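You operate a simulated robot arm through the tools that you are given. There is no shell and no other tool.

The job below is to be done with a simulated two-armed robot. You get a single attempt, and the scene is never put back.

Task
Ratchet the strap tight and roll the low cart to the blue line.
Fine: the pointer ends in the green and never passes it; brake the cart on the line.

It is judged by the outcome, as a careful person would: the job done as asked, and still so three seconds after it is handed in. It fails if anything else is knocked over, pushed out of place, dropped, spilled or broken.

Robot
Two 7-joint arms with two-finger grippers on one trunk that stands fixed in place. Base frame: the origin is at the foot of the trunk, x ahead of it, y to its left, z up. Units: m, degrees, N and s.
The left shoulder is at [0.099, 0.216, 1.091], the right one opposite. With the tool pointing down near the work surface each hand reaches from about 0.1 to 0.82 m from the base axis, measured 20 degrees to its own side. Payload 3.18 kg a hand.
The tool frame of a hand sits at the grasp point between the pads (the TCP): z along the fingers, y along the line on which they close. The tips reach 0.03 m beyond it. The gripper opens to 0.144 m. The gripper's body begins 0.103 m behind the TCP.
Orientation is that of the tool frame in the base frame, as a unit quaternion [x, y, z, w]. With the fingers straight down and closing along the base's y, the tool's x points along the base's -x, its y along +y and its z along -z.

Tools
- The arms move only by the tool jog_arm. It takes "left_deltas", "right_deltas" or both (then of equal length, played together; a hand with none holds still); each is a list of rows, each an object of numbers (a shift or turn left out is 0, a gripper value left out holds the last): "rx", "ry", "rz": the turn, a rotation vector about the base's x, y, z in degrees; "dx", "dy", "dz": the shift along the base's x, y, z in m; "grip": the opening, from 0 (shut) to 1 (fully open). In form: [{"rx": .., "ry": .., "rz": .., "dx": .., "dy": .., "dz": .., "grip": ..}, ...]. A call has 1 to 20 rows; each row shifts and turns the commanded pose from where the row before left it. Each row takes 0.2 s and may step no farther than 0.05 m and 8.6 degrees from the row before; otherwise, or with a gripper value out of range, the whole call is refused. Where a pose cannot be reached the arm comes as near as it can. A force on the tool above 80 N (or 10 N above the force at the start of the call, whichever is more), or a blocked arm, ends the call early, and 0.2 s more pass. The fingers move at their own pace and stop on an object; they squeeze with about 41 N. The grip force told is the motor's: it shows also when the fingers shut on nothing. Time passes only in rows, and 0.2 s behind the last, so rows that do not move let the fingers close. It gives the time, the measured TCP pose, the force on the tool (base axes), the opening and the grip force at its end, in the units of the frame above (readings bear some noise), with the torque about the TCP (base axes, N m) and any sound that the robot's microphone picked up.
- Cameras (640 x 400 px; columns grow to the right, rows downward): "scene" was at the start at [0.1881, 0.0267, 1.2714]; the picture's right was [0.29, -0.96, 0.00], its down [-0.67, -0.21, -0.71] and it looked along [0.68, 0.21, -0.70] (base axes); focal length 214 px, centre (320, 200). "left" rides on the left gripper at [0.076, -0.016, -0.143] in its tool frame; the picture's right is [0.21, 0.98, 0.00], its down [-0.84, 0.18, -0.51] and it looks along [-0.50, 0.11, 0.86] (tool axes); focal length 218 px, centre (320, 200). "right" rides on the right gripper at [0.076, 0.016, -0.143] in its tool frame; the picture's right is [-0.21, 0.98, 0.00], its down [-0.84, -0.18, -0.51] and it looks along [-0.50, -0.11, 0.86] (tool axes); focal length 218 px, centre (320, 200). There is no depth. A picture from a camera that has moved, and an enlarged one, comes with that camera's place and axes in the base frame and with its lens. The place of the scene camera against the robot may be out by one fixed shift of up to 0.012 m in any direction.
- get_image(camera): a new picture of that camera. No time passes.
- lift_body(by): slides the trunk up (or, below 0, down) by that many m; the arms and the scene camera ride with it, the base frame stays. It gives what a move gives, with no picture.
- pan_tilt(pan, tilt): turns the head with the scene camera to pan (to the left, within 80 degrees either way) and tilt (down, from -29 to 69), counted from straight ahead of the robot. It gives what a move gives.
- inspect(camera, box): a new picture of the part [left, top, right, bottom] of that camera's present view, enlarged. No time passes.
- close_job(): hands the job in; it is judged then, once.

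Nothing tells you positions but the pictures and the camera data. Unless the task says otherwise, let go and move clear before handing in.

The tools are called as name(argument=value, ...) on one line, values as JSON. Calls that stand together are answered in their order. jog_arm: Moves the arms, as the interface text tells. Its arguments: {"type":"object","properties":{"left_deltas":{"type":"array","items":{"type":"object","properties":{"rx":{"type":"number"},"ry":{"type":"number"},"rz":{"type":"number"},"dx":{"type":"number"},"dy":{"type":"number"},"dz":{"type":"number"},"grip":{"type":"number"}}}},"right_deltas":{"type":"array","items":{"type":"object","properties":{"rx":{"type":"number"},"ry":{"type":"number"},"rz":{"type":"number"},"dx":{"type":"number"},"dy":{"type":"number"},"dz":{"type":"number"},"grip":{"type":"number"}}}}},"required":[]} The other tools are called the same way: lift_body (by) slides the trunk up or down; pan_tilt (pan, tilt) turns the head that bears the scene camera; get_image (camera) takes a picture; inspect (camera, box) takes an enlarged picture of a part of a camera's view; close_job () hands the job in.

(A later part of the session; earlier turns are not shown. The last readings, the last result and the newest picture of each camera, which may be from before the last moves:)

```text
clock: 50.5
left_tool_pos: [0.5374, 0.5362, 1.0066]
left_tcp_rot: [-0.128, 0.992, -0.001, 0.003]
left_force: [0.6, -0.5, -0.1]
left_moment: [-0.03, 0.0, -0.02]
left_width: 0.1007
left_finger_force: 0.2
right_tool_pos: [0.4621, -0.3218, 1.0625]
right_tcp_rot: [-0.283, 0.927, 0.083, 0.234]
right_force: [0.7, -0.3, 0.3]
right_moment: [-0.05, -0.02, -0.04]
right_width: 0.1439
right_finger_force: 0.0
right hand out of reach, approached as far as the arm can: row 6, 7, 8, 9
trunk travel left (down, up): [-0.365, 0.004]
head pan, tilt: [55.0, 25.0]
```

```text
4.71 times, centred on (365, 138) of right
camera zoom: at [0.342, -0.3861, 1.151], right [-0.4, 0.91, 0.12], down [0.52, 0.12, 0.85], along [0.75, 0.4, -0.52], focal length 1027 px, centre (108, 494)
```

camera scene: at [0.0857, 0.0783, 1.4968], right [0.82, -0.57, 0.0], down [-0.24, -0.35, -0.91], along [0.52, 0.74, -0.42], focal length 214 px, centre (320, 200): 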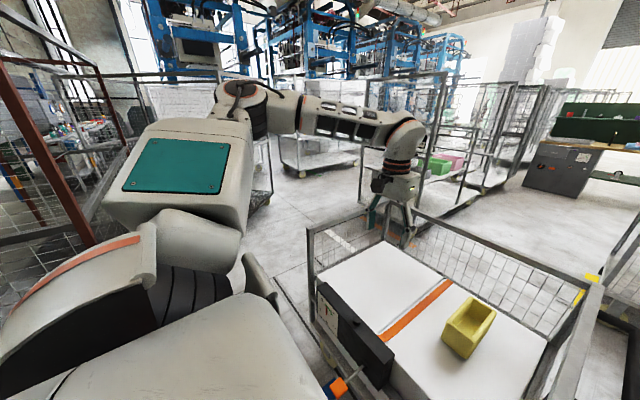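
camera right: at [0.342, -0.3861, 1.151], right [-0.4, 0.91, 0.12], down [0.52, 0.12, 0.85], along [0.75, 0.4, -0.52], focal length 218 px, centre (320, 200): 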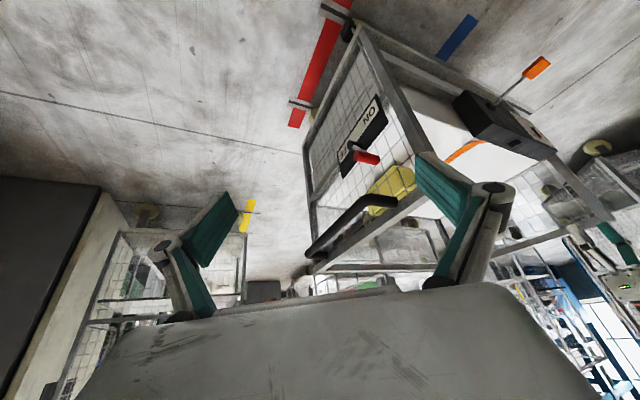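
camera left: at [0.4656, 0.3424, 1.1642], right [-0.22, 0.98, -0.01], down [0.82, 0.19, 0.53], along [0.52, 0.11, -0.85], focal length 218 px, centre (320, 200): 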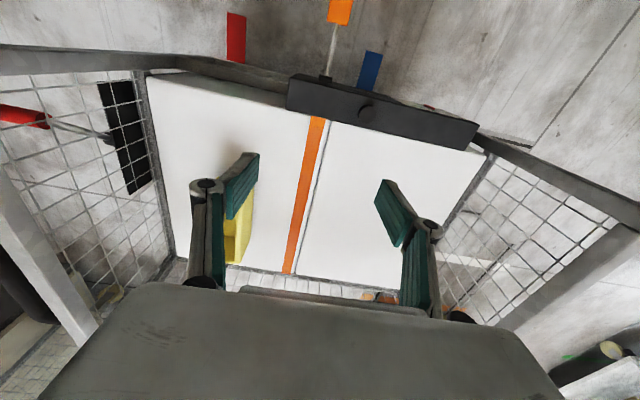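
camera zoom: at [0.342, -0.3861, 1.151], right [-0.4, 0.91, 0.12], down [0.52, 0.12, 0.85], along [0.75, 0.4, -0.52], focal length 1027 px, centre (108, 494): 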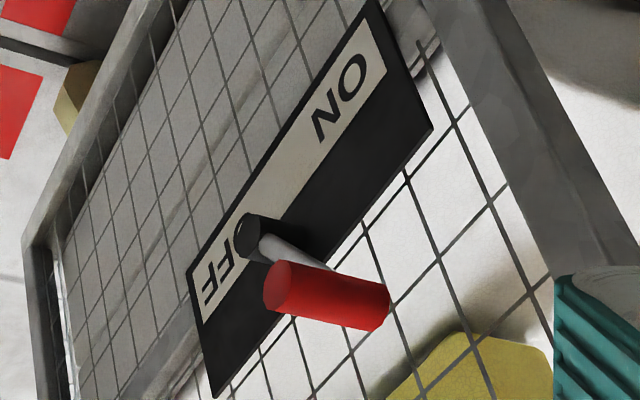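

The zoom makes it clear: the hub is near (0.715, −0.06, 0.68), and the lever leans about 31° toward ON, so the brake is on. It must be swung to the OFF side first, then back to ON after rolling. The left hand pointing forward with fingers closing vertically should pass under the handle, so I'll rehearse that orientation in free air above the cart and park the right arm.

jog_arm(left_deltas=[{"dy": -0.03, "dz": 0.01, "rz": 8}, {"dy": -0.03, "dz": 0.01, "rz": 8}, {"dy": -0.03, "dz": 0.01, "rz": 8}, {"dy": -0.03, "dz": 0.01, "rz": 8}, {"dy": -0.03, "dz": 0.01, "rz": 8}, {"dy": -0.03, "dz": 0.01, "rz": 8}, {"dy": -0.03, "dz": 0.01, "rz": 8}, {"dy": -0.02, "dz": 0.01, "rz": 8}, {"dy": -0.02, "dz": 0.01, "rz": 8}, {"rz": 4}], right_deltas=[{"dy": -0.02, "rz": -4}, {"dy": -0.02, "rz": -4}, {"dy": -0.02, "rz": -4}, {"dy": -0.01, "rz": -4}, {"rz": -4}, {"rz": -4}, {"rz": -4}, {"rz": -4}, {}, {}])

```text
clock: 52.7
left_tool_pos: [0.5377, 0.286, 1.0987]
left_tcp_rot: [0.712, -0.702, -0.002, -0.001]
left_force: [0.1, -0.5, 1.2]
left_moment: [-0.01, -0.01, -0.02]
left_width: 0.1007
left_finger_force: 0.0
right_tool_pos: [0.4615, -0.3921, 1.0627]
right_tcp_rot: [-0.019, 0.969, 0.019, 0.246]
right_force: [-0.3, -0.1, 0.2]
right_moment: [-0.03, 0.02, -0.01]
right_width: 0.1441
right_finger_force: 0.1
trunk travel left (down, up): [-0.365, 0.004]
head pan, tilt: [55.0, 25.0]
```

Yaw of +90° is reachable. Now I'll pitch the left hand to point forward, moving it slightly forward as I do.

jog_arm(left_deltas=[{"dx": 0.004, "ry": -8}, {"dx": 0.004, "ry": -8}, {"dx": 0.004, "ry": -8}, {"dx": 0.004, "ry": -8}, {"dx": 0.004, "ry": -8}, {"dx": 0.004, "ry": -8}, {"dx": 0.004, "ry": -8}, {"dx": 0.004, "ry": -8}, {"dx": 0.004, "ry": -8}, {"dx": 0.004, "ry": -8}, {"dx": 0.004, "ry": -8}])

get_image(camera="left")

get_image(camera="scene")

```text
clock: 55.1
left_tool_pos: [0.5611, 0.2858, 1.0977]
left_tcp_rot: [0.65, -0.642, 0.287, -0.288]
left_force: [-0.1, -0.7, 0.3]
left_moment: [0.01, -0.01, 0.01]
left_width: 0.101
left_finger_force: 0.1
left hand out of reach, approached as far as the arm can: row 7, 8, 9, 10, 11
right_tool_pos: [0.4616, -0.3937, 1.0608]
right_tcp_rot: [-0.02, 0.968, 0.019, 0.248]
right_force: [-0.3, -0.5, 0.1]
right_moment: [0.0, 0.01, -0.01]
right_width: 0.1438
right_finger_force: 0.1
trunk travel left (down, up): [-0.365, 0.004]
head pan, tilt: [55.0, 25.0]
```

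```text
taken
camera left: at [0.4681, 0.2086, 1.2051], right [-0.65, -0.22, -0.73], down [-0.51, 0.84, 0.2], along [0.56, 0.5, -0.66], focal length 218 px, centre (320, 200)
```

left: 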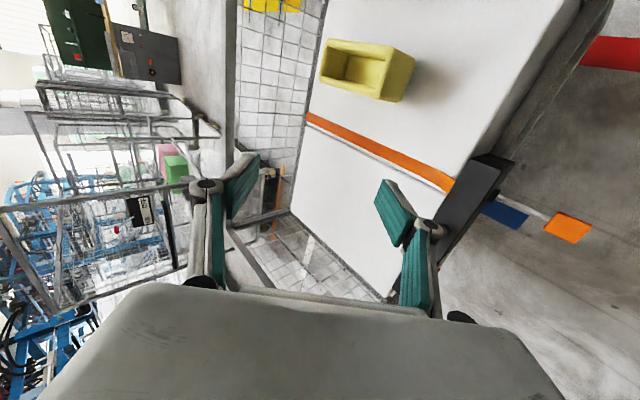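

```text
taken
camera scene: at [0.0856, 0.0782, 1.4969], right [0.82, -0.57, 0.0], down [-0.24, -0.35, -0.91], along [0.52, 0.74, -0.42], focal length 214 px, centre (320, 200)
```

scene: 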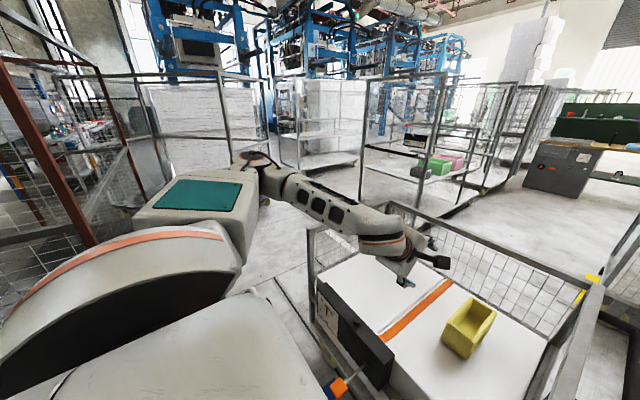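

The pitch stops at 48° at this height; lowering the trunk should bring the elbow down and allow more forward pitch. I'll lower it by 0.19 (both hands have clear space below) and test again.

lift_body(by=-0.19)

jog_arm(left_deltas=[{"ry": -8}, {"ry": -8}, {"ry": -8}])

```text
clock: 57.2
left_tool_pos: [0.5632, 0.2875, 0.9092]
left_tcp_rot: [0.65, -0.643, 0.287, -0.287]
left_force: [-0.3, 0.2, 0.8]
left_moment: [0.03, -0.05, 0.0]
left_width: 0.1007
left_finger_force: 0.0
right_tool_pos: [0.4601, -0.3932, 0.8536]
right_tcp_rot: [-0.019, 0.974, 0.019, 0.223]
right_force: [-0.2, -0.1, 0.5]
right_moment: [-0.04, 0.02, -0.02]
right_width: 0.1439
right_finger_force: 0.1
trunk travel left (down, up): [-0.175, 0.194]
head pan, tilt: [55.0, 25.0]
```

```text
clock: 58.0
left_tool_pos: [0.5811, 0.285, 0.9537]
left_tcp_rot: [0.633, -0.625, 0.323, -0.324]
left_force: [0.1, -0.7, 1.2]
left_moment: [-0.01, 0.0, -0.01]
left_width: 0.1006
left_finger_force: 0.0
left hand out of reach, approached as far as the arm can: row 1, 2, 3
right_tool_pos: [0.4594, -0.394, 0.8533]
right_tcp_rot: [-0.019, 0.974, 0.02, 0.223]
right_force: [-0.5, 0.5, -0.2]
right_moment: [-0.03, -0.06, -0.01]
right_width: 0.1439
right_finger_force: 0.0
trunk travel left (down, up): [-0.175, 0.194]
head pan, tilt: [55.0, 25.0]
```

A bit more pitch became available farther forward. I'll move the hand forward and lower (still well above the load) and continue pitching.

jog_arm(left_deltas=[{"dx": 0.02, "dz": -0.02}, {"dx": 0.02, "dz": -0.02}, {"dx": 0.02, "dz": -0.02}, {"dx": 0.02, "dz": -0.02}, {"ry": -6}, {"ry": -6}, {"ry": -6}, {"ry": -6}])

get_image(camera="scene")

```text
clock: 59.8
left_tool_pos: [0.5894, 0.2829, 0.9434]
left_tcp_rot: [0.635, -0.627, 0.319, -0.319]
left_force: [0.9, 0.1, 0.3]
left_moment: [0.0, 0.0, 0.01]
left_width: 0.1009
left_finger_force: 0.0
left hand out of reach, approached as far as the arm can: row 1, 2, 3, 4, 5, 6, 7, 8
right_tool_pos: [0.4591, -0.3925, 0.852]
right_tcp_rot: [-0.019, 0.975, 0.02, 0.222]
right_force: [-0.3, 0.0, 0.0]
right_moment: [0.02, -0.01, 0.01]
right_width: 0.1438
right_finger_force: 0.0
trunk travel left (down, up): [-0.175, 0.194]
head pan, tilt: [55.0, 25.0]
```

```text
taken
camera scene: at [0.1631, 0.0782, 1.3017], right [0.82, -0.57, 0.0], down [-0.24, -0.35, -0.91], along [0.52, 0.74, -0.42], focal length 214 px, centre (320, 200)
```

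scene: 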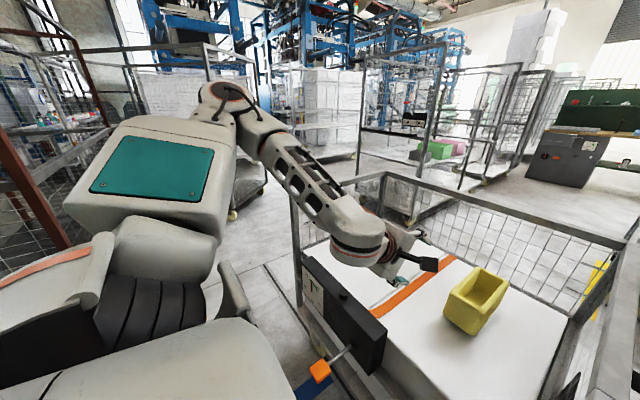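

The forearm slopes steeply down, which limits forward pitch; lowering the trunk further will flatten it. Both hands have room below, so I'll lower by another 0.12 and retry.

jog_arm(left_deltas=[{"dz": 0.03}, {"dz": 0.03}])

lift_body(by=-0.12)

jog_arm(left_deltas=[{"ry": -6}, {"ry": -6}, {"ry": -6}])

```text
clock: 60.4
left_tool_pos: [0.5889, 0.2853, 1.0038]
left_tcp_rot: [0.635, -0.627, 0.318, -0.319]
left_force: [-0.4, 0.5, 0.6]
left_moment: [-0.02, 0.02, 0.0]
left_width: 0.1007
left_finger_force: 0.0
right_tool_pos: [0.4607, -0.3928, 0.8524]
right_tcp_rot: [-0.019, 0.975, 0.02, 0.222]
right_force: [0.0, 0.2, 0.1]
right_moment: [-0.02, 0.02, -0.01]
right_width: 0.1439
right_finger_force: 0.2
trunk travel left (down, up): [-0.175, 0.194]
head pan, tilt: [55.0, 25.0]
```

```text
clock: 61.9
left_tool_pos: [0.5892, 0.2823, 0.7137]
left_tcp_rot: [0.682, -0.674, 0.199, -0.202]
left_force: [-0.3, -1.1, 3.8]
left_moment: [0.07, 0.09, 0.04]
left_width: 0.113
left_finger_force: 0.0
right_tool_pos: [0.4051, -0.3931, 0.594]
right_tcp_rot: [-0.014, 1.0, 0.024, 0.008]
right_force: [0.8, 0.3, -0.7]
right_moment: [0.01, -0.04, 0.02]
right_width: 0.1439
right_finger_force: 0.0
trunk travel left (down, up): [-0.055, 0.314]
head pan, tilt: [55.0, 25.0]
```

```text
clock: 62.7
left_tool_pos: [0.6243, 0.2809, 0.7315]
left_tcp_rot: [0.662, -0.654, 0.258, -0.261]
left_force: [0.9, -0.1, 0.4]
left_moment: [0.01, 0.0, 0.04]
left_width: 0.1042
left_finger_force: 0.3
left hand out of reach, approached as far as the arm can: row 1, 2, 3
right_tool_pos: [0.4031, -0.3931, 0.5928]
right_tcp_rot: [-0.013, 1.0, 0.024, 0.005]
right_force: [0.9, 0.7, -0.1]
right_moment: [0.01, -0.01, -0.02]
right_width: 0.1442
right_finger_force: 0.1
trunk travel left (down, up): [-0.055, 0.314]
head pan, tilt: [55.0, 25.0]
```

The trunk move shifted the hands more than expected, and the left finger opening changed slightly, so I'll check at once whether anything was touched.

get_image(camera="left")

get_image(camera="right")

get_image(camera="scene")

```text
taken
camera left: at [0.5406, 0.2022, 0.8465], right [-0.71, -0.22, -0.67], down [-0.49, 0.84, 0.25], along [0.51, 0.5, -0.7], focal length 218 px, centre (320, 200)
```

left: 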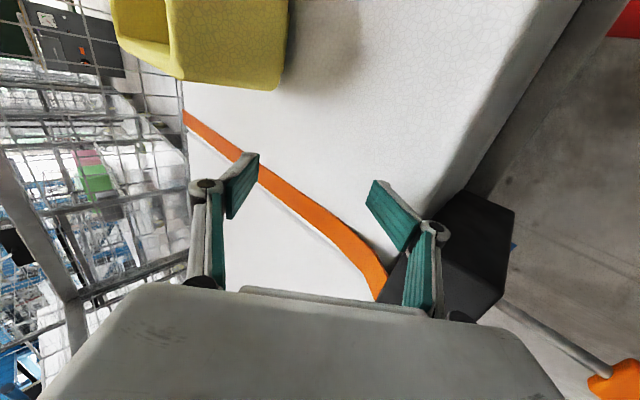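

```text
taken
camera right: at [0.3267, -0.3866, 0.735], right [0.18, 0.98, 0.05], down [0.84, -0.18, 0.51], along [0.51, -0.05, -0.86], focal length 218 px, centre (320, 200)
```

right: 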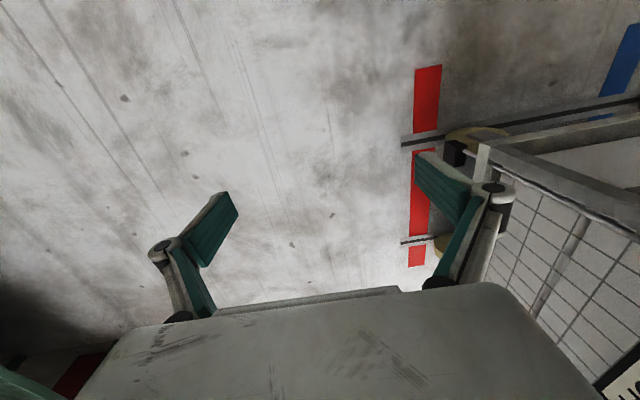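

```text
taken
camera scene: at [0.2921, 0.0775, 1.1522], right [0.82, -0.57, 0.0], down [-0.24, -0.35, -0.91], along [0.52, 0.74, -0.42], focal length 214 px, centre (320, 200)
```

scene: 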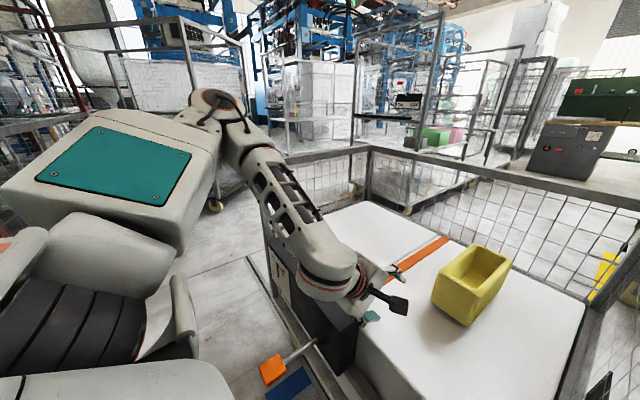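

Nothing has toppled, but the left hand hangs just above the load near the housing. I'll check the gauge and where the fingers are.

inspect(camera="scene", box=[250, 220, 370, 340])

inspect(camera="left", box=[340, 150, 560, 340])

```text
3.33 times, centred on (310, 280) of scene
camera zoom: at [0.2921, 0.0775, 1.1522], right [0.82, -0.57, 0.0], down [-0.24, -0.35, -0.91], along [0.52, 0.74, -0.42], focal length 715 px, centre (353, -67)
```

zoom: 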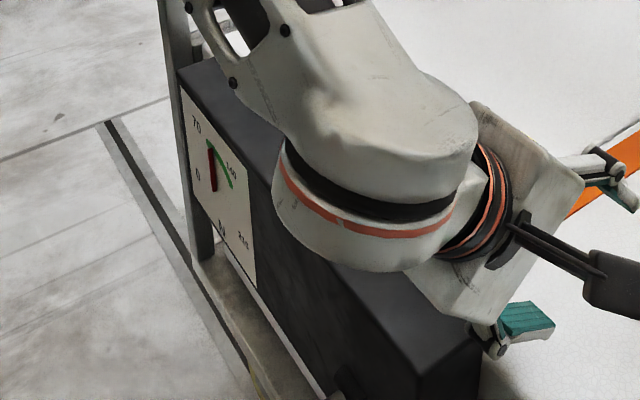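

```text
2.11 times, centred on (450, 245) of left
camera zoom: at [0.5406, 0.2022, 0.8465], right [-0.71, -0.22, -0.67], down [-0.49, 0.84, 0.25], along [0.51, 0.5, -0.7], focal length 460 px, centre (46, 105)
```

zoom: 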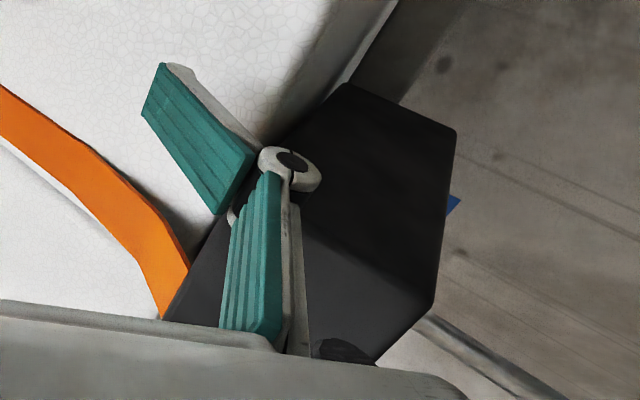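

The gauge is still in the green and nothing has been displaced, though a finger is right by the housing. I'll lift the left hand straight up and away now.

jog_arm(left_deltas=[{"dx": 0.005, "dz": 0.02}, {"dz": 0.03}, {"dz": 0.03}, {"dz": 0.03}, {"dz": 0.03}, {"dz": 0.03}, {"dz": 0.03}, {"dz": 0.03}])

get_image(camera="scene")

```text
clock: 64.5
left_tool_pos: [0.6301, 0.2804, 0.9647]
left_tcp_rot: [0.661, -0.653, 0.26, -0.262]
left_force: [0.3, 0.6, -0.6]
left_moment: [-0.01, 0.01, 0.04]
left_width: 0.1006
left_finger_force: 0.1
right_tool_pos: [0.4039, -0.3937, 0.5939]
right_tcp_rot: [-0.014, 1.0, 0.024, 0.006]
right_force: [0.0, -0.5, 0.7]
right_moment: [0.01, 0.0, 0.02]
right_width: 0.1438
right_finger_force: 0.1
trunk travel left (down, up): [-0.055, 0.314]
head pan, tilt: [55.0, 25.0]
```

```text
taken
camera scene: at [0.2905, 0.0781, 1.1531], right [0.82, -0.57, 0.0], down [-0.24, -0.35, -0.91], along [0.52, 0.74, -0.42], focal length 214 px, centre (320, 200)
```

scene: 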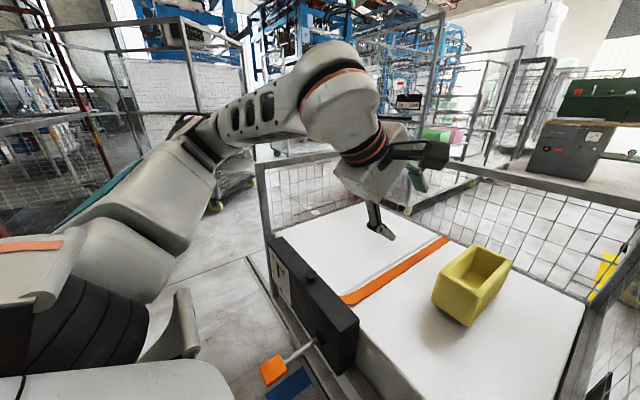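

All clear (the finger opening is back to normal), and with the trunk lowered the shoulders seem to have come forward too. I'll try pitching forward again here.

jog_arm(left_deltas=[{"ry": -6}, {"ry": -6}, {"ry": -6}, {"ry": -6}])

jog_arm(left_deltas=[{"ry": -6}, {"ry": -6}, {"ry": -6}])

```text
clock: 65.5
left_tool_pos: [0.6626, 0.2779, 0.9799]
left_tcp_rot: [0.593, -0.585, 0.391, -0.391]
left_force: [-0.7, -0.6, 0.8]
left_moment: [0.06, 0.01, -0.03]
left_width: 0.1008
left_finger_force: 0.1
left hand out of reach, approached as far as the arm can: row 3, 4
right_tool_pos: [0.4033, -0.3942, 0.5945]
right_tcp_rot: [-0.015, 1.0, 0.023, 0.007]
right_force: [0.1, -0.6, -0.3]
right_moment: [0.01, 0.03, 0.0]
right_width: 0.1439
right_finger_force: 0.1
trunk travel left (down, up): [-0.055, 0.314]
head pan, tilt: [55.0, 25.0]
```

```text
clock: 66.3
left_tool_pos: [0.6719, 0.2895, 0.9936]
left_tcp_rot: [0.575, -0.57, 0.416, -0.413]
left_force: [-0.7, -0.2, -0.1]
left_moment: [-0.03, -0.01, -0.02]
left_width: 0.1006
left_finger_force: 0.1
left hand out of reach, approached as far as the arm can: row 1, 2, 3
right_tool_pos: [0.4032, -0.3928, 0.5936]
right_tcp_rot: [-0.014, 1.0, 0.024, 0.005]
right_force: [0.4, 0.2, 1.2]
right_moment: [-0.01, 0.02, -0.02]
right_width: 0.1443
right_finger_force: 0.1
trunk travel left (down, up): [-0.055, 0.314]
head pan, tilt: [55.0, 25.0]
```

With the hand farther forward the pitch reaches about 72°. For the first brake move (ON→OFF) I can simply push the grip forward from the front, so I'll raise the right hand and pitch it forward with closed fingers.

jog_arm(right_deltas=[{"dx": 0.006, "dz": 0.022, "ry": -6, "grip": 0.0}, {"dx": 0.006, "dz": 0.022, "ry": -6}, {"dx": 0.006, "dz": 0.022, "ry": -6}, {"dx": 0.006, "dz": 0.022, "ry": -6}, {"dx": 0.006, "dz": 0.022, "ry": -6}, {"dx": 0.006, "dz": 0.022, "ry": -6}, {"dx": 0.006, "dz": 0.022, "ry": -6}, {"dx": 0.006, "dz": 0.022, "ry": -6}, {"dx": 0.006, "dz": 0.022, "ry": -6}, {"dx": 0.006, "dz": 0.022, "ry": -6}, {"dx": 0.006, "dz": 0.0, "ry": -6}, {"dx": 0.006, "dz": 0.0, "ry": -6}])

get_image(camera="right")

```text
clock: 68.9
left_tool_pos: [0.6731, 0.2906, 0.9952]
left_tcp_rot: [0.575, -0.57, 0.416, -0.414]
left_force: [0.7, 0.0, -0.3]
left_moment: [0.02, 0.03, 0.05]
left_width: 0.101
left_finger_force: 0.1
right_tool_pos: [0.587, -0.4807, 0.7681]
right_tcp_rot: [-0.027, 0.807, 0.01, 0.59]
right_force: [3.3, 0.3, 4.7]
right_moment: [-0.01, 0.65, 0.04]
right_width: 0.0
right_finger_force: 30.5
right hand out of reach, approached as far as the arm can: row 1, 2, 3, 4, 5, 6, 7, 8, 9, 10
trunk travel left (down, up): [-0.055, 0.314]
head pan, tilt: [55.0, 25.0]
```

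```text
taken
camera right: at [0.4259, -0.4725, 0.7379], right [0.01, 0.98, 0.18], down [-0.22, -0.18, 0.96], along [0.98, -0.05, 0.21], focal length 218 px, centre (320, 200)
```

right: 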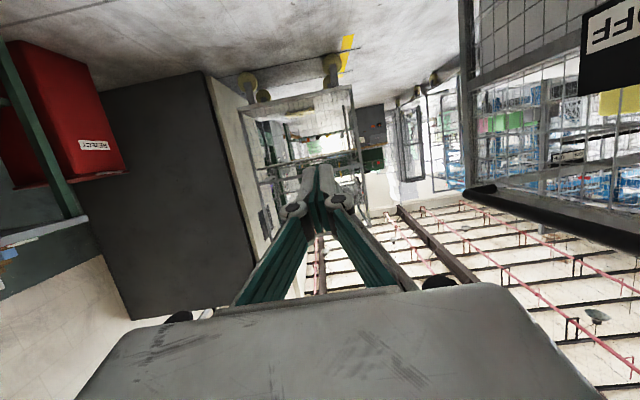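

The right hand now points forward at 72°. I'll bring it sideways toward a spot just in front of the brake grip, stopping short to check alignment.

jog_arm(right_deltas=[{"dx": -0.002, "dy": 0.03, "dz": 0.006, "rz": 1.5}, {"dx": -0.002, "dy": 0.03, "dz": 0.006, "rz": 1.5}, {"dx": -0.002, "dy": 0.03, "dz": 0.006, "rz": 1.5}, {"dx": -0.002, "dy": 0.03, "dz": 0.006, "rz": 1.5}, {"dx": -0.002, "dy": 0.03, "dz": 0.006, "rz": 1.5}, {"dx": -0.002, "dy": 0.03, "dz": 0.006, "rz": 1.5}, {"dx": -0.002, "dy": 0.03, "dz": 0.006, "rz": 1.5}, {"dx": -0.002, "dy": 0.03, "dz": 0.006, "rz": 1.5}])

get_image(camera="right")

pan_tilt(pan=-15, tilt=45)

get_image(camera="scene")

```text
clock: 70.7
left_tool_pos: [0.6728, 0.2907, 0.9942]
left_tcp_rot: [0.576, -0.57, 0.415, -0.414]
left_force: [-0.3, 0.2, 0.1]
left_moment: [0.06, 0.01, 0.01]
left_width: 0.1006
left_finger_force: 0.0
right_tool_pos: [0.6137, -0.3892, 0.795]
right_tcp_rot: [-0.111, 0.798, 0.075, 0.587]
right_force: [0.6, 0.3, -0.4]
right_moment: [-0.03, 0.0, 0.03]
right_width: 0.0002
right_finger_force: 30.7
right hand out of reach, approached as far as the arm can: row 1, 2, 3, 4, 5, 6, 7, 8
trunk travel left (down, up): [-0.055, 0.314]
head pan, tilt: [55.0, 25.0]
```

```text
taken
camera right: at [0.457, -0.4163, 0.7647], right [-0.2, 0.96, 0.19], down [-0.18, -0.23, 0.96], along [0.96, 0.16, 0.22], focal length 218 px, centre (320, 200)
```

right: 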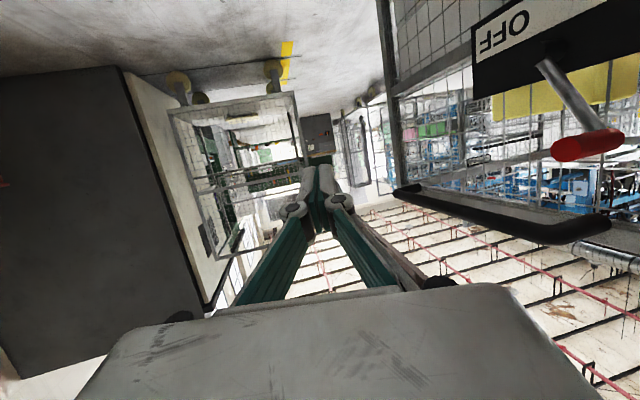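

```text
clock: 72.1
left_tool_pos: [0.6726, 0.2903, 0.9934]
left_tcp_rot: [0.575, -0.57, 0.415, -0.414]
left_force: [-0.4, -1.3, 0.2]
left_moment: [0.0, -0.03, 0.03]
left_width: 0.1006
left_finger_force: 0.2
right_tool_pos: [0.614, -0.3901, 0.7946]
right_tcp_rot: [-0.111, 0.798, 0.075, 0.587]
right_force: [-0.1, 0.2, 0.1]
right_moment: [0.02, -0.01, 0.01]
right_width: 0.0001
right_finger_force: 31.1
trunk travel left (down, up): [-0.055, 0.314]
head pan, tilt: [-15.0, 45.0]
```

```text
taken
camera scene: at [0.3165, -0.0183, 1.1224], right [-0.26, -0.97, 0.0], down [-0.68, 0.18, -0.71], along [0.68, -0.18, -0.71], focal length 214 px, centre (320, 200)
```

scene: 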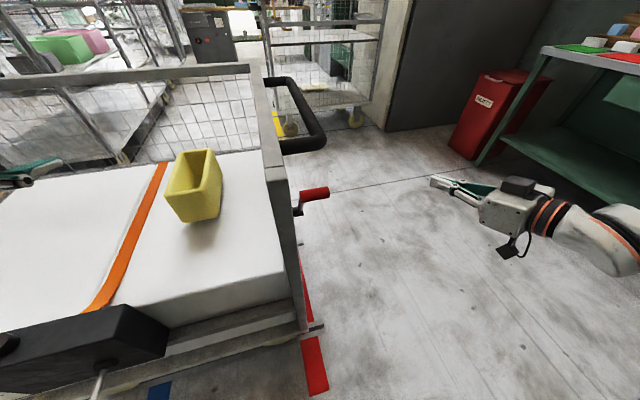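

The right camera gives a clear view of the brake lever crank. The arm can't come straight at it this close to its shoulder, so I'll try approaching diagonally from the right by yawing the hand further left.

jog_arm(right_deltas=[{"rz": 6}, {"rz": 6}, {"rz": 6}, {"rz": 6}, {"rz": 6}])

get_image(camera="right")

get_image(camera="scene")

```text
clock: 73.5
left_tool_pos: [0.6713, 0.2904, 0.9925]
left_tcp_rot: [0.576, -0.569, 0.416, -0.414]
left_force: [-0.8, 0.4, -0.8]
left_moment: [0.0, -0.03, -0.04]
left_width: 0.1009
left_finger_force: 0.1
right_tool_pos: [0.6371, -0.389, 0.8767]
right_tcp_rot: [-0.332, 0.69, 0.194, 0.613]
right_force: [0.0, 0.9, 0.1]
right_moment: [-0.07, 0.01, -0.07]
right_width: 0.0
right_finger_force: 30.8
trunk travel left (down, up): [-0.055, 0.314]
head pan, tilt: [-15.0, 45.0]
stopped in row 5 (right hand): the arm was blocked; the commanded pose is now the measured one
```

```text
taken
camera right: at [0.522, -0.4908, 0.8244], right [-0.67, 0.74, 0.07], down [-0.22, -0.28, 0.93], along [0.71, 0.62, 0.35], focal length 218 px, centre (320, 200)
```

right: 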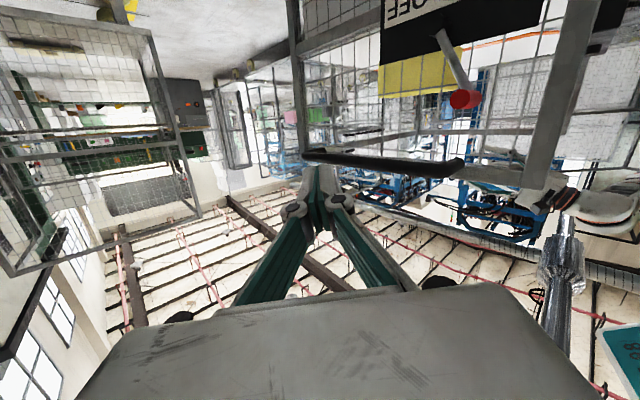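

```text
taken
camera scene: at [0.3164, -0.0175, 1.1221], right [-0.26, -0.97, 0.0], down [-0.68, 0.18, -0.71], along [0.68, -0.18, -0.71], focal length 214 px, centre (320, 200)
```

scene: 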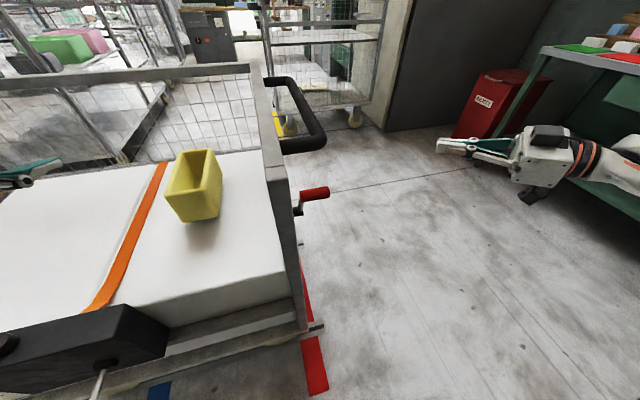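

The arm was blocked by its own limits there, with nothing moved in the scene. A better way is for the right hand to point left from outside (yaw −90°, then tilt toward +y) so its fingers straddle the grip along x. I'll unwind the right hand to tool-down first, in the open space on the right.

jog_arm(right_deltas=[{"dy": -0.01, "rz": -7}, {"dy": -0.01, "rz": -7}, {"dy": -0.01, "rz": -7}, {"dy": -0.01, "rz": -7}, {"dy": -0.01, "rz": -7}, {"dy": -0.01, "rz": -7}, {"dx": -0.005, "ry": 8}, {"dx": -0.005, "ry": 8}, {"dx": -0.005, "ry": 8}, {"dx": -0.005, "ry": 8}, {"dx": -0.005, "ry": 8}, {"dx": -0.005, "ry": 8}, {"dx": -0.005, "ry": 8}, {"dx": -0.005, "ry": 8}, {"dx": -0.005, "ry": 8}])

```text
clock: 76.7
left_tool_pos: [0.6719, 0.29, 0.9935]
left_tcp_rot: [0.576, -0.57, 0.415, -0.414]
left_force: [-0.2, 0.1, 0.8]
left_moment: [-0.03, -0.05, -0.05]
left_width: 0.1006
left_finger_force: 0.1
right_tool_pos: [0.5934, -0.4735, 0.8851]
right_tcp_rot: [-0.072, 0.959, -0.01, 0.275]
right_force: [0.2, 0.0, -0.6]
right_moment: [-0.05, 0.01, -0.01]
right_width: 0.0
right_finger_force: 30.7
right hand out of reach, approached as far as the arm can: row 3, 4, 6, 13, 14, 15
trunk travel left (down, up): [-0.055, 0.314]
head pan, tilt: [-15.0, 45.0]
```

jog_arm(right_deltas=[{"dx": -0.015, "ry": 8}, {"dx": -0.015, "ry": 8}, {"dx": -0.015, "ry": 8}, {"dx": -0.015, "ry": 8}, {"dx": -0.01, "rz": -8}, {"dx": -0.01, "rz": -8}, {"rz": -8}, {"rz": -8}, {"rz": -8}, {"rz": -8}, {"rz": -8}, {"rz": -8}, {"rz": -8}, {"rz": -8}, {"rz": -8}])

```text
clock: 79.9
left_tool_pos: [0.6722, 0.2898, 0.9944]
left_tcp_rot: [0.576, -0.57, 0.415, -0.413]
left_force: [-0.8, -0.5, 0.7]
left_moment: [-0.02, 0.04, -0.02]
left_width: 0.1006
left_finger_force: 0.0
right_tool_pos: [0.5442, -0.4588, 0.8801]
right_tcp_rot: [0.662, 0.733, -0.121, 0.098]
right_force: [0.2, -0.1, -1.2]
right_moment: [0.01, 0.02, 0.01]
right_width: 0.0001
right_finger_force: 30.7
right hand out of reach, approached as far as the arm can: row 1, 2, 3, 4
trunk travel left (down, up): [-0.055, 0.314]
head pan, tilt: [-15.0, 45.0]
```

The right hand is now yawed −90°. I'll tilt it to point left toward the brake, staying outside the handle.

jog_arm(right_deltas=[{"dx": 0.004, "dy": 0.015, "rx": 8}, {"dx": 0.004, "dy": 0.015, "rx": 8}, {"dx": 0.004, "dy": 0.015, "rx": 8}, {"dx": 0.004, "dy": 0.015, "rx": 8}, {"dx": 0.004, "dy": 0.015, "rx": 8}, {"dx": 0.004, "dy": 0.015, "rx": 8}, {"dx": 0.004, "dy": 0.015, "rx": 8}, {"dx": 0.004, "dy": 0.015, "rx": 8}, {"dx": 0.004, "dy": 0.015, "rx": 8}, {"dx": 0.004, "dy": 0.015, "rx": 6}])

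get_image(camera="right")

get_image(camera="scene")

```text
clock: 82.1
left_tool_pos: [0.6726, 0.2888, 0.9934]
left_tcp_rot: [0.575, -0.57, 0.415, -0.414]
left_force: [0.6, 0.5, -0.4]
left_moment: [0.03, 0.01, -0.02]
left_width: 0.1007
left_finger_force: 0.2
right_tool_pos: [0.5842, -0.3078, 0.8814]
right_tcp_rot: [0.577, 0.645, 0.37, -0.339]
right_force: [0.4, -0.1, -1.0]
right_moment: [0.01, 0.03, 0.02]
right_width: 0.0
right_finger_force: 30.8
trunk travel left (down, up): [-0.055, 0.314]
head pan, tilt: [-15.0, 45.0]
```

```text
taken
camera right: at [0.5947, -0.3925, 1.0191], right [0.99, -0.04, -0.1], down [-0.08, -0.87, -0.49], along [-0.07, 0.49, -0.87], focal length 218 px, centre (320, 200)
```

right: 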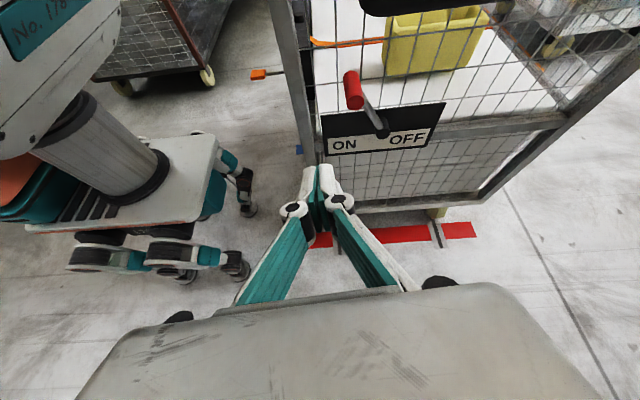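

```text
taken
camera scene: at [0.3167, -0.0185, 1.1222], right [-0.26, -0.97, 0.0], down [-0.68, 0.18, -0.71], along [0.68, -0.18, -0.71], focal length 214 px, centre (320, 200)
```

scene: 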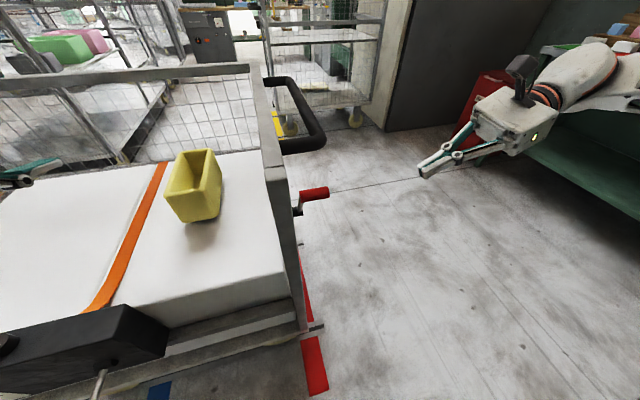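

Now there's a clear upright view: the lever leans left toward ON, so the brake is on. I'll open the right hand's fingers moderately and approach along the pointing direction so they straddle the red grip.

jog_arm(right_deltas=[{"dx": 0.013, "dy": 0.03, "dz": -0.005, "grip": 0.55}, {"dx": 0.013, "dy": 0.032, "dz": -0.005}, {"dx": 0.013, "dy": 0.032, "dz": -0.005}, {"dx": 0.013, "dy": 0.03, "dz": -0.005}])

get_image(camera="right")

inspect(camera="scene", box=[240, 60, 440, 240])

```text
clock: 83.1
left_tool_pos: [0.6711, 0.2898, 0.9938]
left_tcp_rot: [0.576, -0.57, 0.415, -0.413]
left_force: [-0.5, -0.9, -0.2]
left_moment: [-0.01, 0.02, -0.01]
left_width: 0.1008
left_finger_force: 0.1
right_tool_pos: [0.6357, -0.1828, 0.8603]
right_tcp_rot: [0.576, 0.646, 0.368, -0.34]
right_force: [-0.2, 0.4, -0.1]
right_moment: [0.01, 0.01, 0.02]
right_width: 0.0792
right_finger_force: 0.1
trunk travel left (down, up): [-0.055, 0.314]
head pan, tilt: [-15.0, 45.0]
```

```text
taken
camera right: at [0.6464, -0.2667, 0.9993], right [0.99, -0.04, -0.1], down [-0.08, -0.87, -0.49], along [-0.07, 0.49, -0.87], focal length 218 px, centre (320, 200)
```

right: 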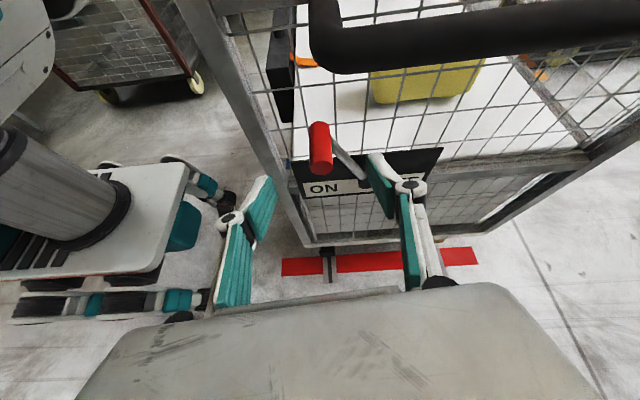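

```text
2.22 times, centred on (340, 150) of scene
camera zoom: at [0.3168, -0.0183, 1.1221], right [-0.26, -0.97, 0.0], down [-0.68, 0.18, -0.71], along [0.68, -0.18, -0.71], focal length 477 px, centre (276, 311)
```

zoom: 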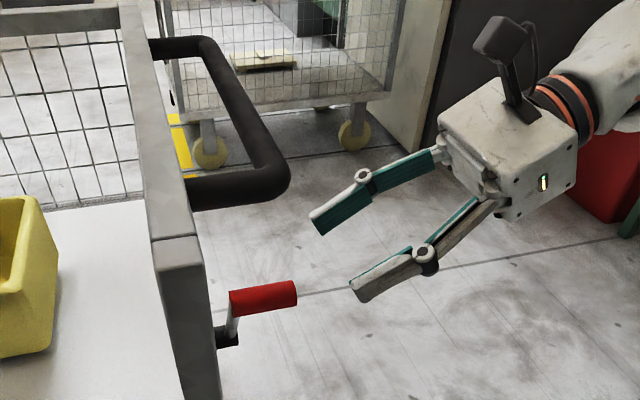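

The grip is centred between the open fingers. I'll advance along the pointing direction to straddle it.

jog_arm(right_deltas=[{"dy": 0.022, "dz": -0.0125}, {"dy": 0.022, "dz": -0.0125}, {"dy": 0.022, "dz": -0.0125}, {"dy": 0.018, "dz": -0.011}])

get_image(camera="right")

inspect(camera="scene", box=[240, 60, 440, 240])

```text
clock: 84.1
left_tool_pos: [0.6718, 0.2903, 0.9927]
left_tcp_rot: [0.576, -0.57, 0.415, -0.414]
left_force: [0.6, -0.3, -0.4]
left_moment: [0.03, 0.01, -0.02]
left_width: 0.1008
left_finger_force: 0.1
right_tool_pos: [0.6362, -0.099, 0.8129]
right_tcp_rot: [0.577, 0.645, 0.368, -0.339]
right_force: [0.2, -0.7, 0.2]
right_moment: [0.02, 0.0, 0.06]
right_width: 0.0788
right_finger_force: 0.0
trunk travel left (down, up): [-0.055, 0.314]
head pan, tilt: [-15.0, 45.0]
```

```text
taken
camera right: at [0.6477, -0.1837, 0.9517], right [0.99, -0.04, -0.1], down [-0.08, -0.87, -0.49], along [-0.07, 0.49, -0.87], focal length 218 px, centre (320, 200)
```

right: 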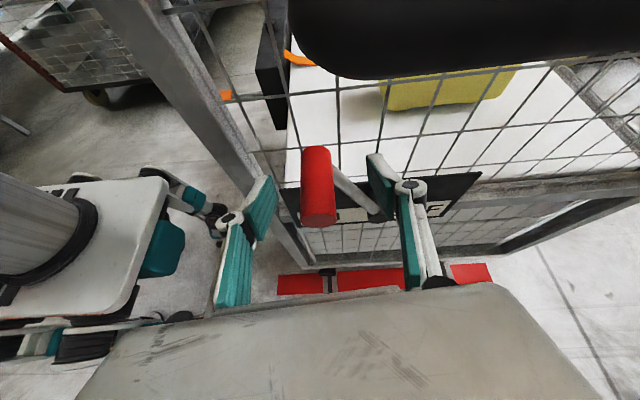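

```text
2.22 times, centred on (340, 150) of scene
camera zoom: at [0.3167, -0.0183, 1.1222], right [-0.26, -0.97, 0.0], down [-0.68, 0.18, -0.71], along [0.68, -0.18, -0.71], focal length 477 px, centre (276, 311)
```

zoom: 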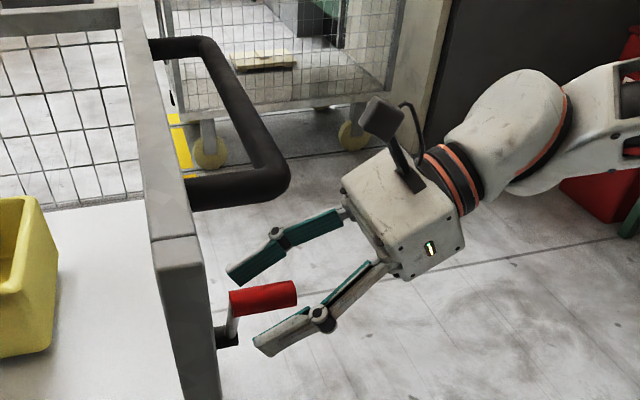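

The fingers straddle the grip. I'll narrow the opening a bit and push the lever toward OFF along its arc, first to about upright.

jog_arm(right_deltas=[{"grip": 0.36}, {"dx": 0.012, "dz": 0.002}, {"dx": 0.018, "dz": 0.007}, {"dx": 0.018, "dz": 0.005}, {"dx": 0.018, "dz": 0.002}])

get_image(camera="right")

inspect(camera="scene", box=[240, 60, 440, 240])

```text
clock: 85.3
left_tool_pos: [0.6727, 0.2891, 0.9941]
left_tcp_rot: [0.575, -0.57, 0.414, -0.415]
left_force: [0.7, -0.2, 0.2]
left_moment: [0.0, -0.03, 0.0]
left_width: 0.1008
left_finger_force: 0.1
right_tool_pos: [0.7038, -0.1004, 0.8305]
right_tcp_rot: [0.576, 0.646, 0.368, -0.34]
right_force: [-0.7, 0.4, 0.6]
right_moment: [0.01, 0.02, 0.0]
right_width: 0.0518
right_finger_force: 0.0
trunk travel left (down, up): [-0.055, 0.314]
head pan, tilt: [-15.0, 45.0]
```

```text
taken
camera right: at [0.7146, -0.1845, 0.9684], right [0.99, -0.04, -0.1], down [-0.08, -0.87, -0.49], along [-0.07, 0.49, -0.87], focal length 218 px, centre (320, 200)
```

right: 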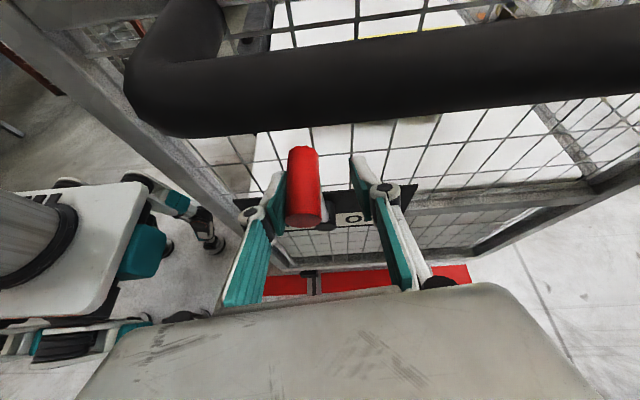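

```text
2.22 times, centred on (340, 150) of scene
camera zoom: at [0.3167, -0.0183, 1.1222], right [-0.26, -0.97, 0.0], down [-0.68, 0.18, -0.71], along [0.68, -0.18, -0.71], focal length 477 px, centre (276, 311)
```

zoom: 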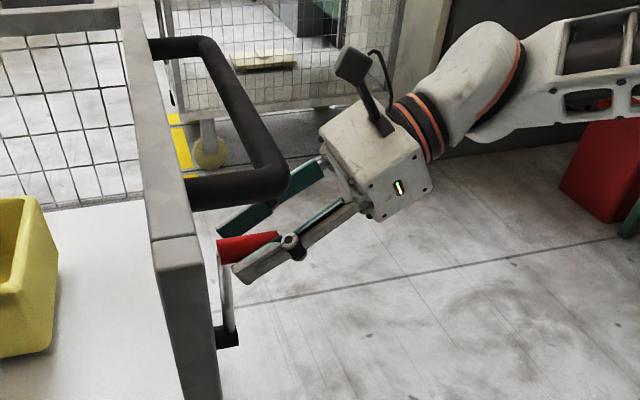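

The lever moves easily and is now about upright. I'll continue over toward OFF.

jog_arm(right_deltas=[{"dx": 0.018, "dz": 0.0}, {"dx": 0.018, "dz": -0.002}, {"dx": 0.018, "dz": -0.005}, {"dx": 0.012, "dz": -0.005}])

get_image(camera="right")

inspect(camera="scene", box=[240, 60, 440, 240])

```text
clock: 86.3
left_tool_pos: [0.6722, 0.2897, 0.9935]
left_tcp_rot: [0.575, -0.571, 0.415, -0.414]
left_force: [0.4, 0.2, -0.1]
left_moment: [-0.03, -0.02, 0.03]
left_width: 0.1007
left_finger_force: 0.0
right_tool_pos: [0.7697, -0.1004, 0.8166]
right_tcp_rot: [0.576, 0.646, 0.368, -0.339]
right_force: [-0.5, 0.8, -0.1]
right_moment: [0.01, 0.02, 0.01]
right_width: 0.0518
right_finger_force: 0.0
trunk travel left (down, up): [-0.055, 0.314]
head pan, tilt: [-15.0, 45.0]
```

```text
taken
camera right: at [0.7804, -0.1843, 0.955], right [0.99, -0.04, -0.1], down [-0.08, -0.87, -0.49], along [-0.07, 0.49, -0.87], focal length 218 px, centre (320, 200)
```

right: 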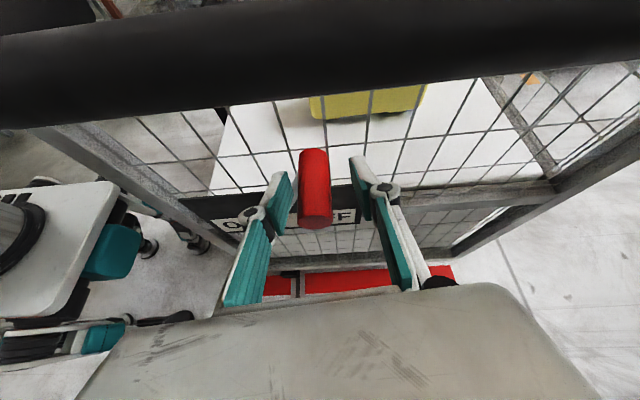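

```text
2.22 times, centred on (340, 150) of scene
camera zoom: at [0.3167, -0.0183, 1.1222], right [-0.26, -0.97, 0.0], down [-0.68, 0.18, -0.71], along [0.68, -0.18, -0.71], focal length 477 px, centre (276, 311)
```

zoom: 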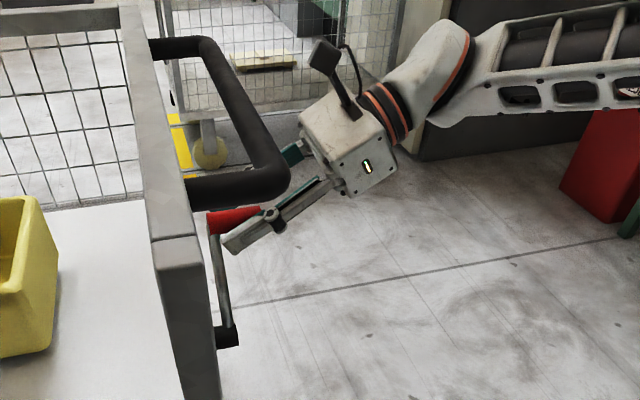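

The grip is now on the OFF side at x≈0.766. I'll push a little further to feel for the stop.

jog_arm(right_deltas=[{"dx": 0.008, "dz": -0.003}, {"dx": 0.008, "dz": -0.004}])

inspect(camera="right", box=[200, 120, 440, 270])

```text
clock: 86.9
left_tool_pos: [0.6709, 0.2904, 0.9952]
left_tcp_rot: [0.575, -0.569, 0.416, -0.414]
left_force: [-1.3, -0.6, 0.1]
left_moment: [0.03, -0.02, -0.01]
left_width: 0.1009
left_finger_force: 0.0
right_tool_pos: [0.783, -0.0987, 0.8109]
right_tcp_rot: [0.575, 0.647, 0.367, -0.342]
right_force: [-14.1, 0.0, 5.1]
right_moment: [-0.01, 0.15, -0.35]
right_width: 0.0608
right_finger_force: 6.6
trunk travel left (down, up): [-0.055, 0.314]
head pan, tilt: [-15.0, 45.0]
```

```text
2.67 times, centred on (320, 195) of right
camera zoom: at [0.7938, -0.1828, 0.9502], right [0.99, -0.04, -0.1], down [-0.08, -0.87, -0.49], along [-0.07, 0.49, -0.87], focal length 582 px, centre (320, 213)
```

zoom: 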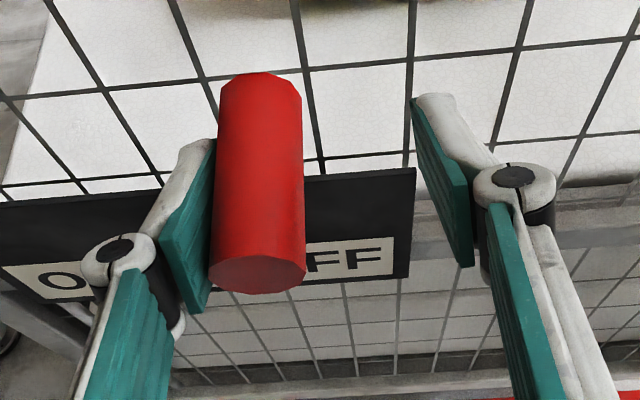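

The lever is against the OFF stop, so the brake is released. I'll open the fingers, centre them, and retreat along the pointing direction.

jog_arm(right_deltas=[{"dx": -0.012, "dz": 0.003, "grip": 0.55}, {"grip": 0.6}, {"dy": -0.02, "dz": 0.0115}, {"dy": -0.025, "dz": 0.0144}, {"dy": -0.03, "dz": 0.0173}, {"dy": -0.03, "dz": 0.0173}, {"dy": -0.03, "dz": 0.01}, {"dy": -0.03}, {"dy": -0.03}])

get_image(camera="right")

```text
clock: 88.9
left_tool_pos: [0.6721, 0.2896, 0.9938]
left_tcp_rot: [0.576, -0.57, 0.415, -0.414]
left_force: [0.5, -0.6, -0.3]
left_moment: [-0.03, 0.0, 0.01]
left_width: 0.1007
left_finger_force: 0.0
right_tool_pos: [0.7714, -0.2943, 0.8833]
right_tcp_rot: [0.576, 0.647, 0.368, -0.339]
right_force: [0.8, 1.2, 0.2]
right_moment: [0.03, 0.01, 0.04]
right_width: 0.0866
right_finger_force: 0.0
trunk travel left (down, up): [-0.055, 0.314]
head pan, tilt: [-15.0, 45.0]
```

```text
taken
camera right: at [0.7821, -0.3789, 1.0211], right [0.99, -0.04, -0.1], down [-0.08, -0.87, -0.49], along [-0.07, 0.49, -0.87], focal length 218 px, centre (320, 200)
```

right: 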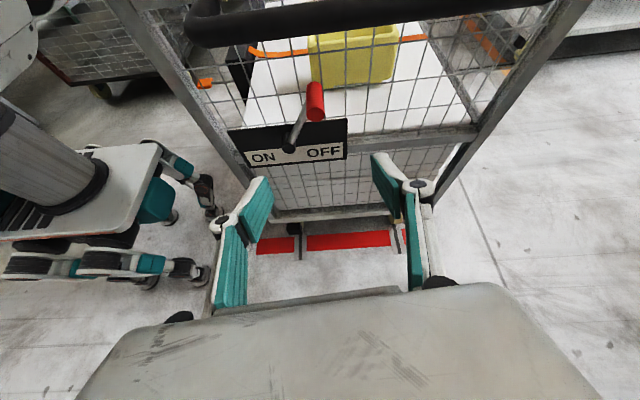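

The lever stays at OFF. Before moving the cart, I'll rehearse with the left hand, in the free space above the load, the pose needed for setting the brake at the final spot: yawed 90° and tilted to point left and down.

jog_arm(left_deltas=[{"ry": 8, "dy": 0.015}, {"ry": 8, "dy": 0.015}, {"ry": 8, "dy": 0.015}, {"ry": 8, "dy": 0.015}, {"ry": 8, "dy": 0.015}, {"ry": 8, "dy": 0.015}, {"ry": 8, "dy": 0.015}, {"ry": 8, "dy": 0.015}, {"ry": 8, "dy": 0.015}])

jog_arm(left_deltas=[{"rx": 8}, {"rx": 8}, {"rx": 8}, {"rx": 8}, {"rx": 8}, {"rx": 5}])

```text
clock: 90.9
left_tool_pos: [0.6704, 0.4239, 0.9937]
left_tcp_rot: [0.71, -0.704, -0.004, 0.0]
left_force: [-0.4, 0.2, -0.6]
left_moment: [0.0, -0.02, 0.0]
left_width: 0.1009
left_finger_force: 0.1
right_tool_pos: [0.7709, -0.2938, 0.8829]
right_tcp_rot: [0.576, 0.646, 0.368, -0.34]
right_force: [-0.6, -0.4, -0.6]
right_moment: [0.03, 0.0, -0.03]
right_width: 0.0864
right_finger_force: 0.1
trunk travel left (down, up): [-0.055, 0.314]
head pan, tilt: [-15.0, 45.0]
```

```text
clock: 92.3
left_tool_pos: [0.6795, 0.4133, 0.9732]
left_tcp_rot: [0.654, -0.652, -0.272, -0.27]
left_force: [0.6, -0.1, 0.1]
left_moment: [0.01, 0.05, 0.02]
left_width: 0.1008
left_finger_force: 0.1
left hand out of reach, approached as far as the arm can: row 5, 6
right_tool_pos: [0.7712, -0.2929, 0.8819]
right_tcp_rot: [0.575, 0.646, 0.368, -0.34]
right_force: [0.4, -0.9, -0.1]
right_moment: [0.02, -0.02, -0.02]
right_width: 0.0864
right_finger_force: 0.0
trunk travel left (down, up): [-0.055, 0.314]
head pan, tilt: [-15.0, 45.0]
```

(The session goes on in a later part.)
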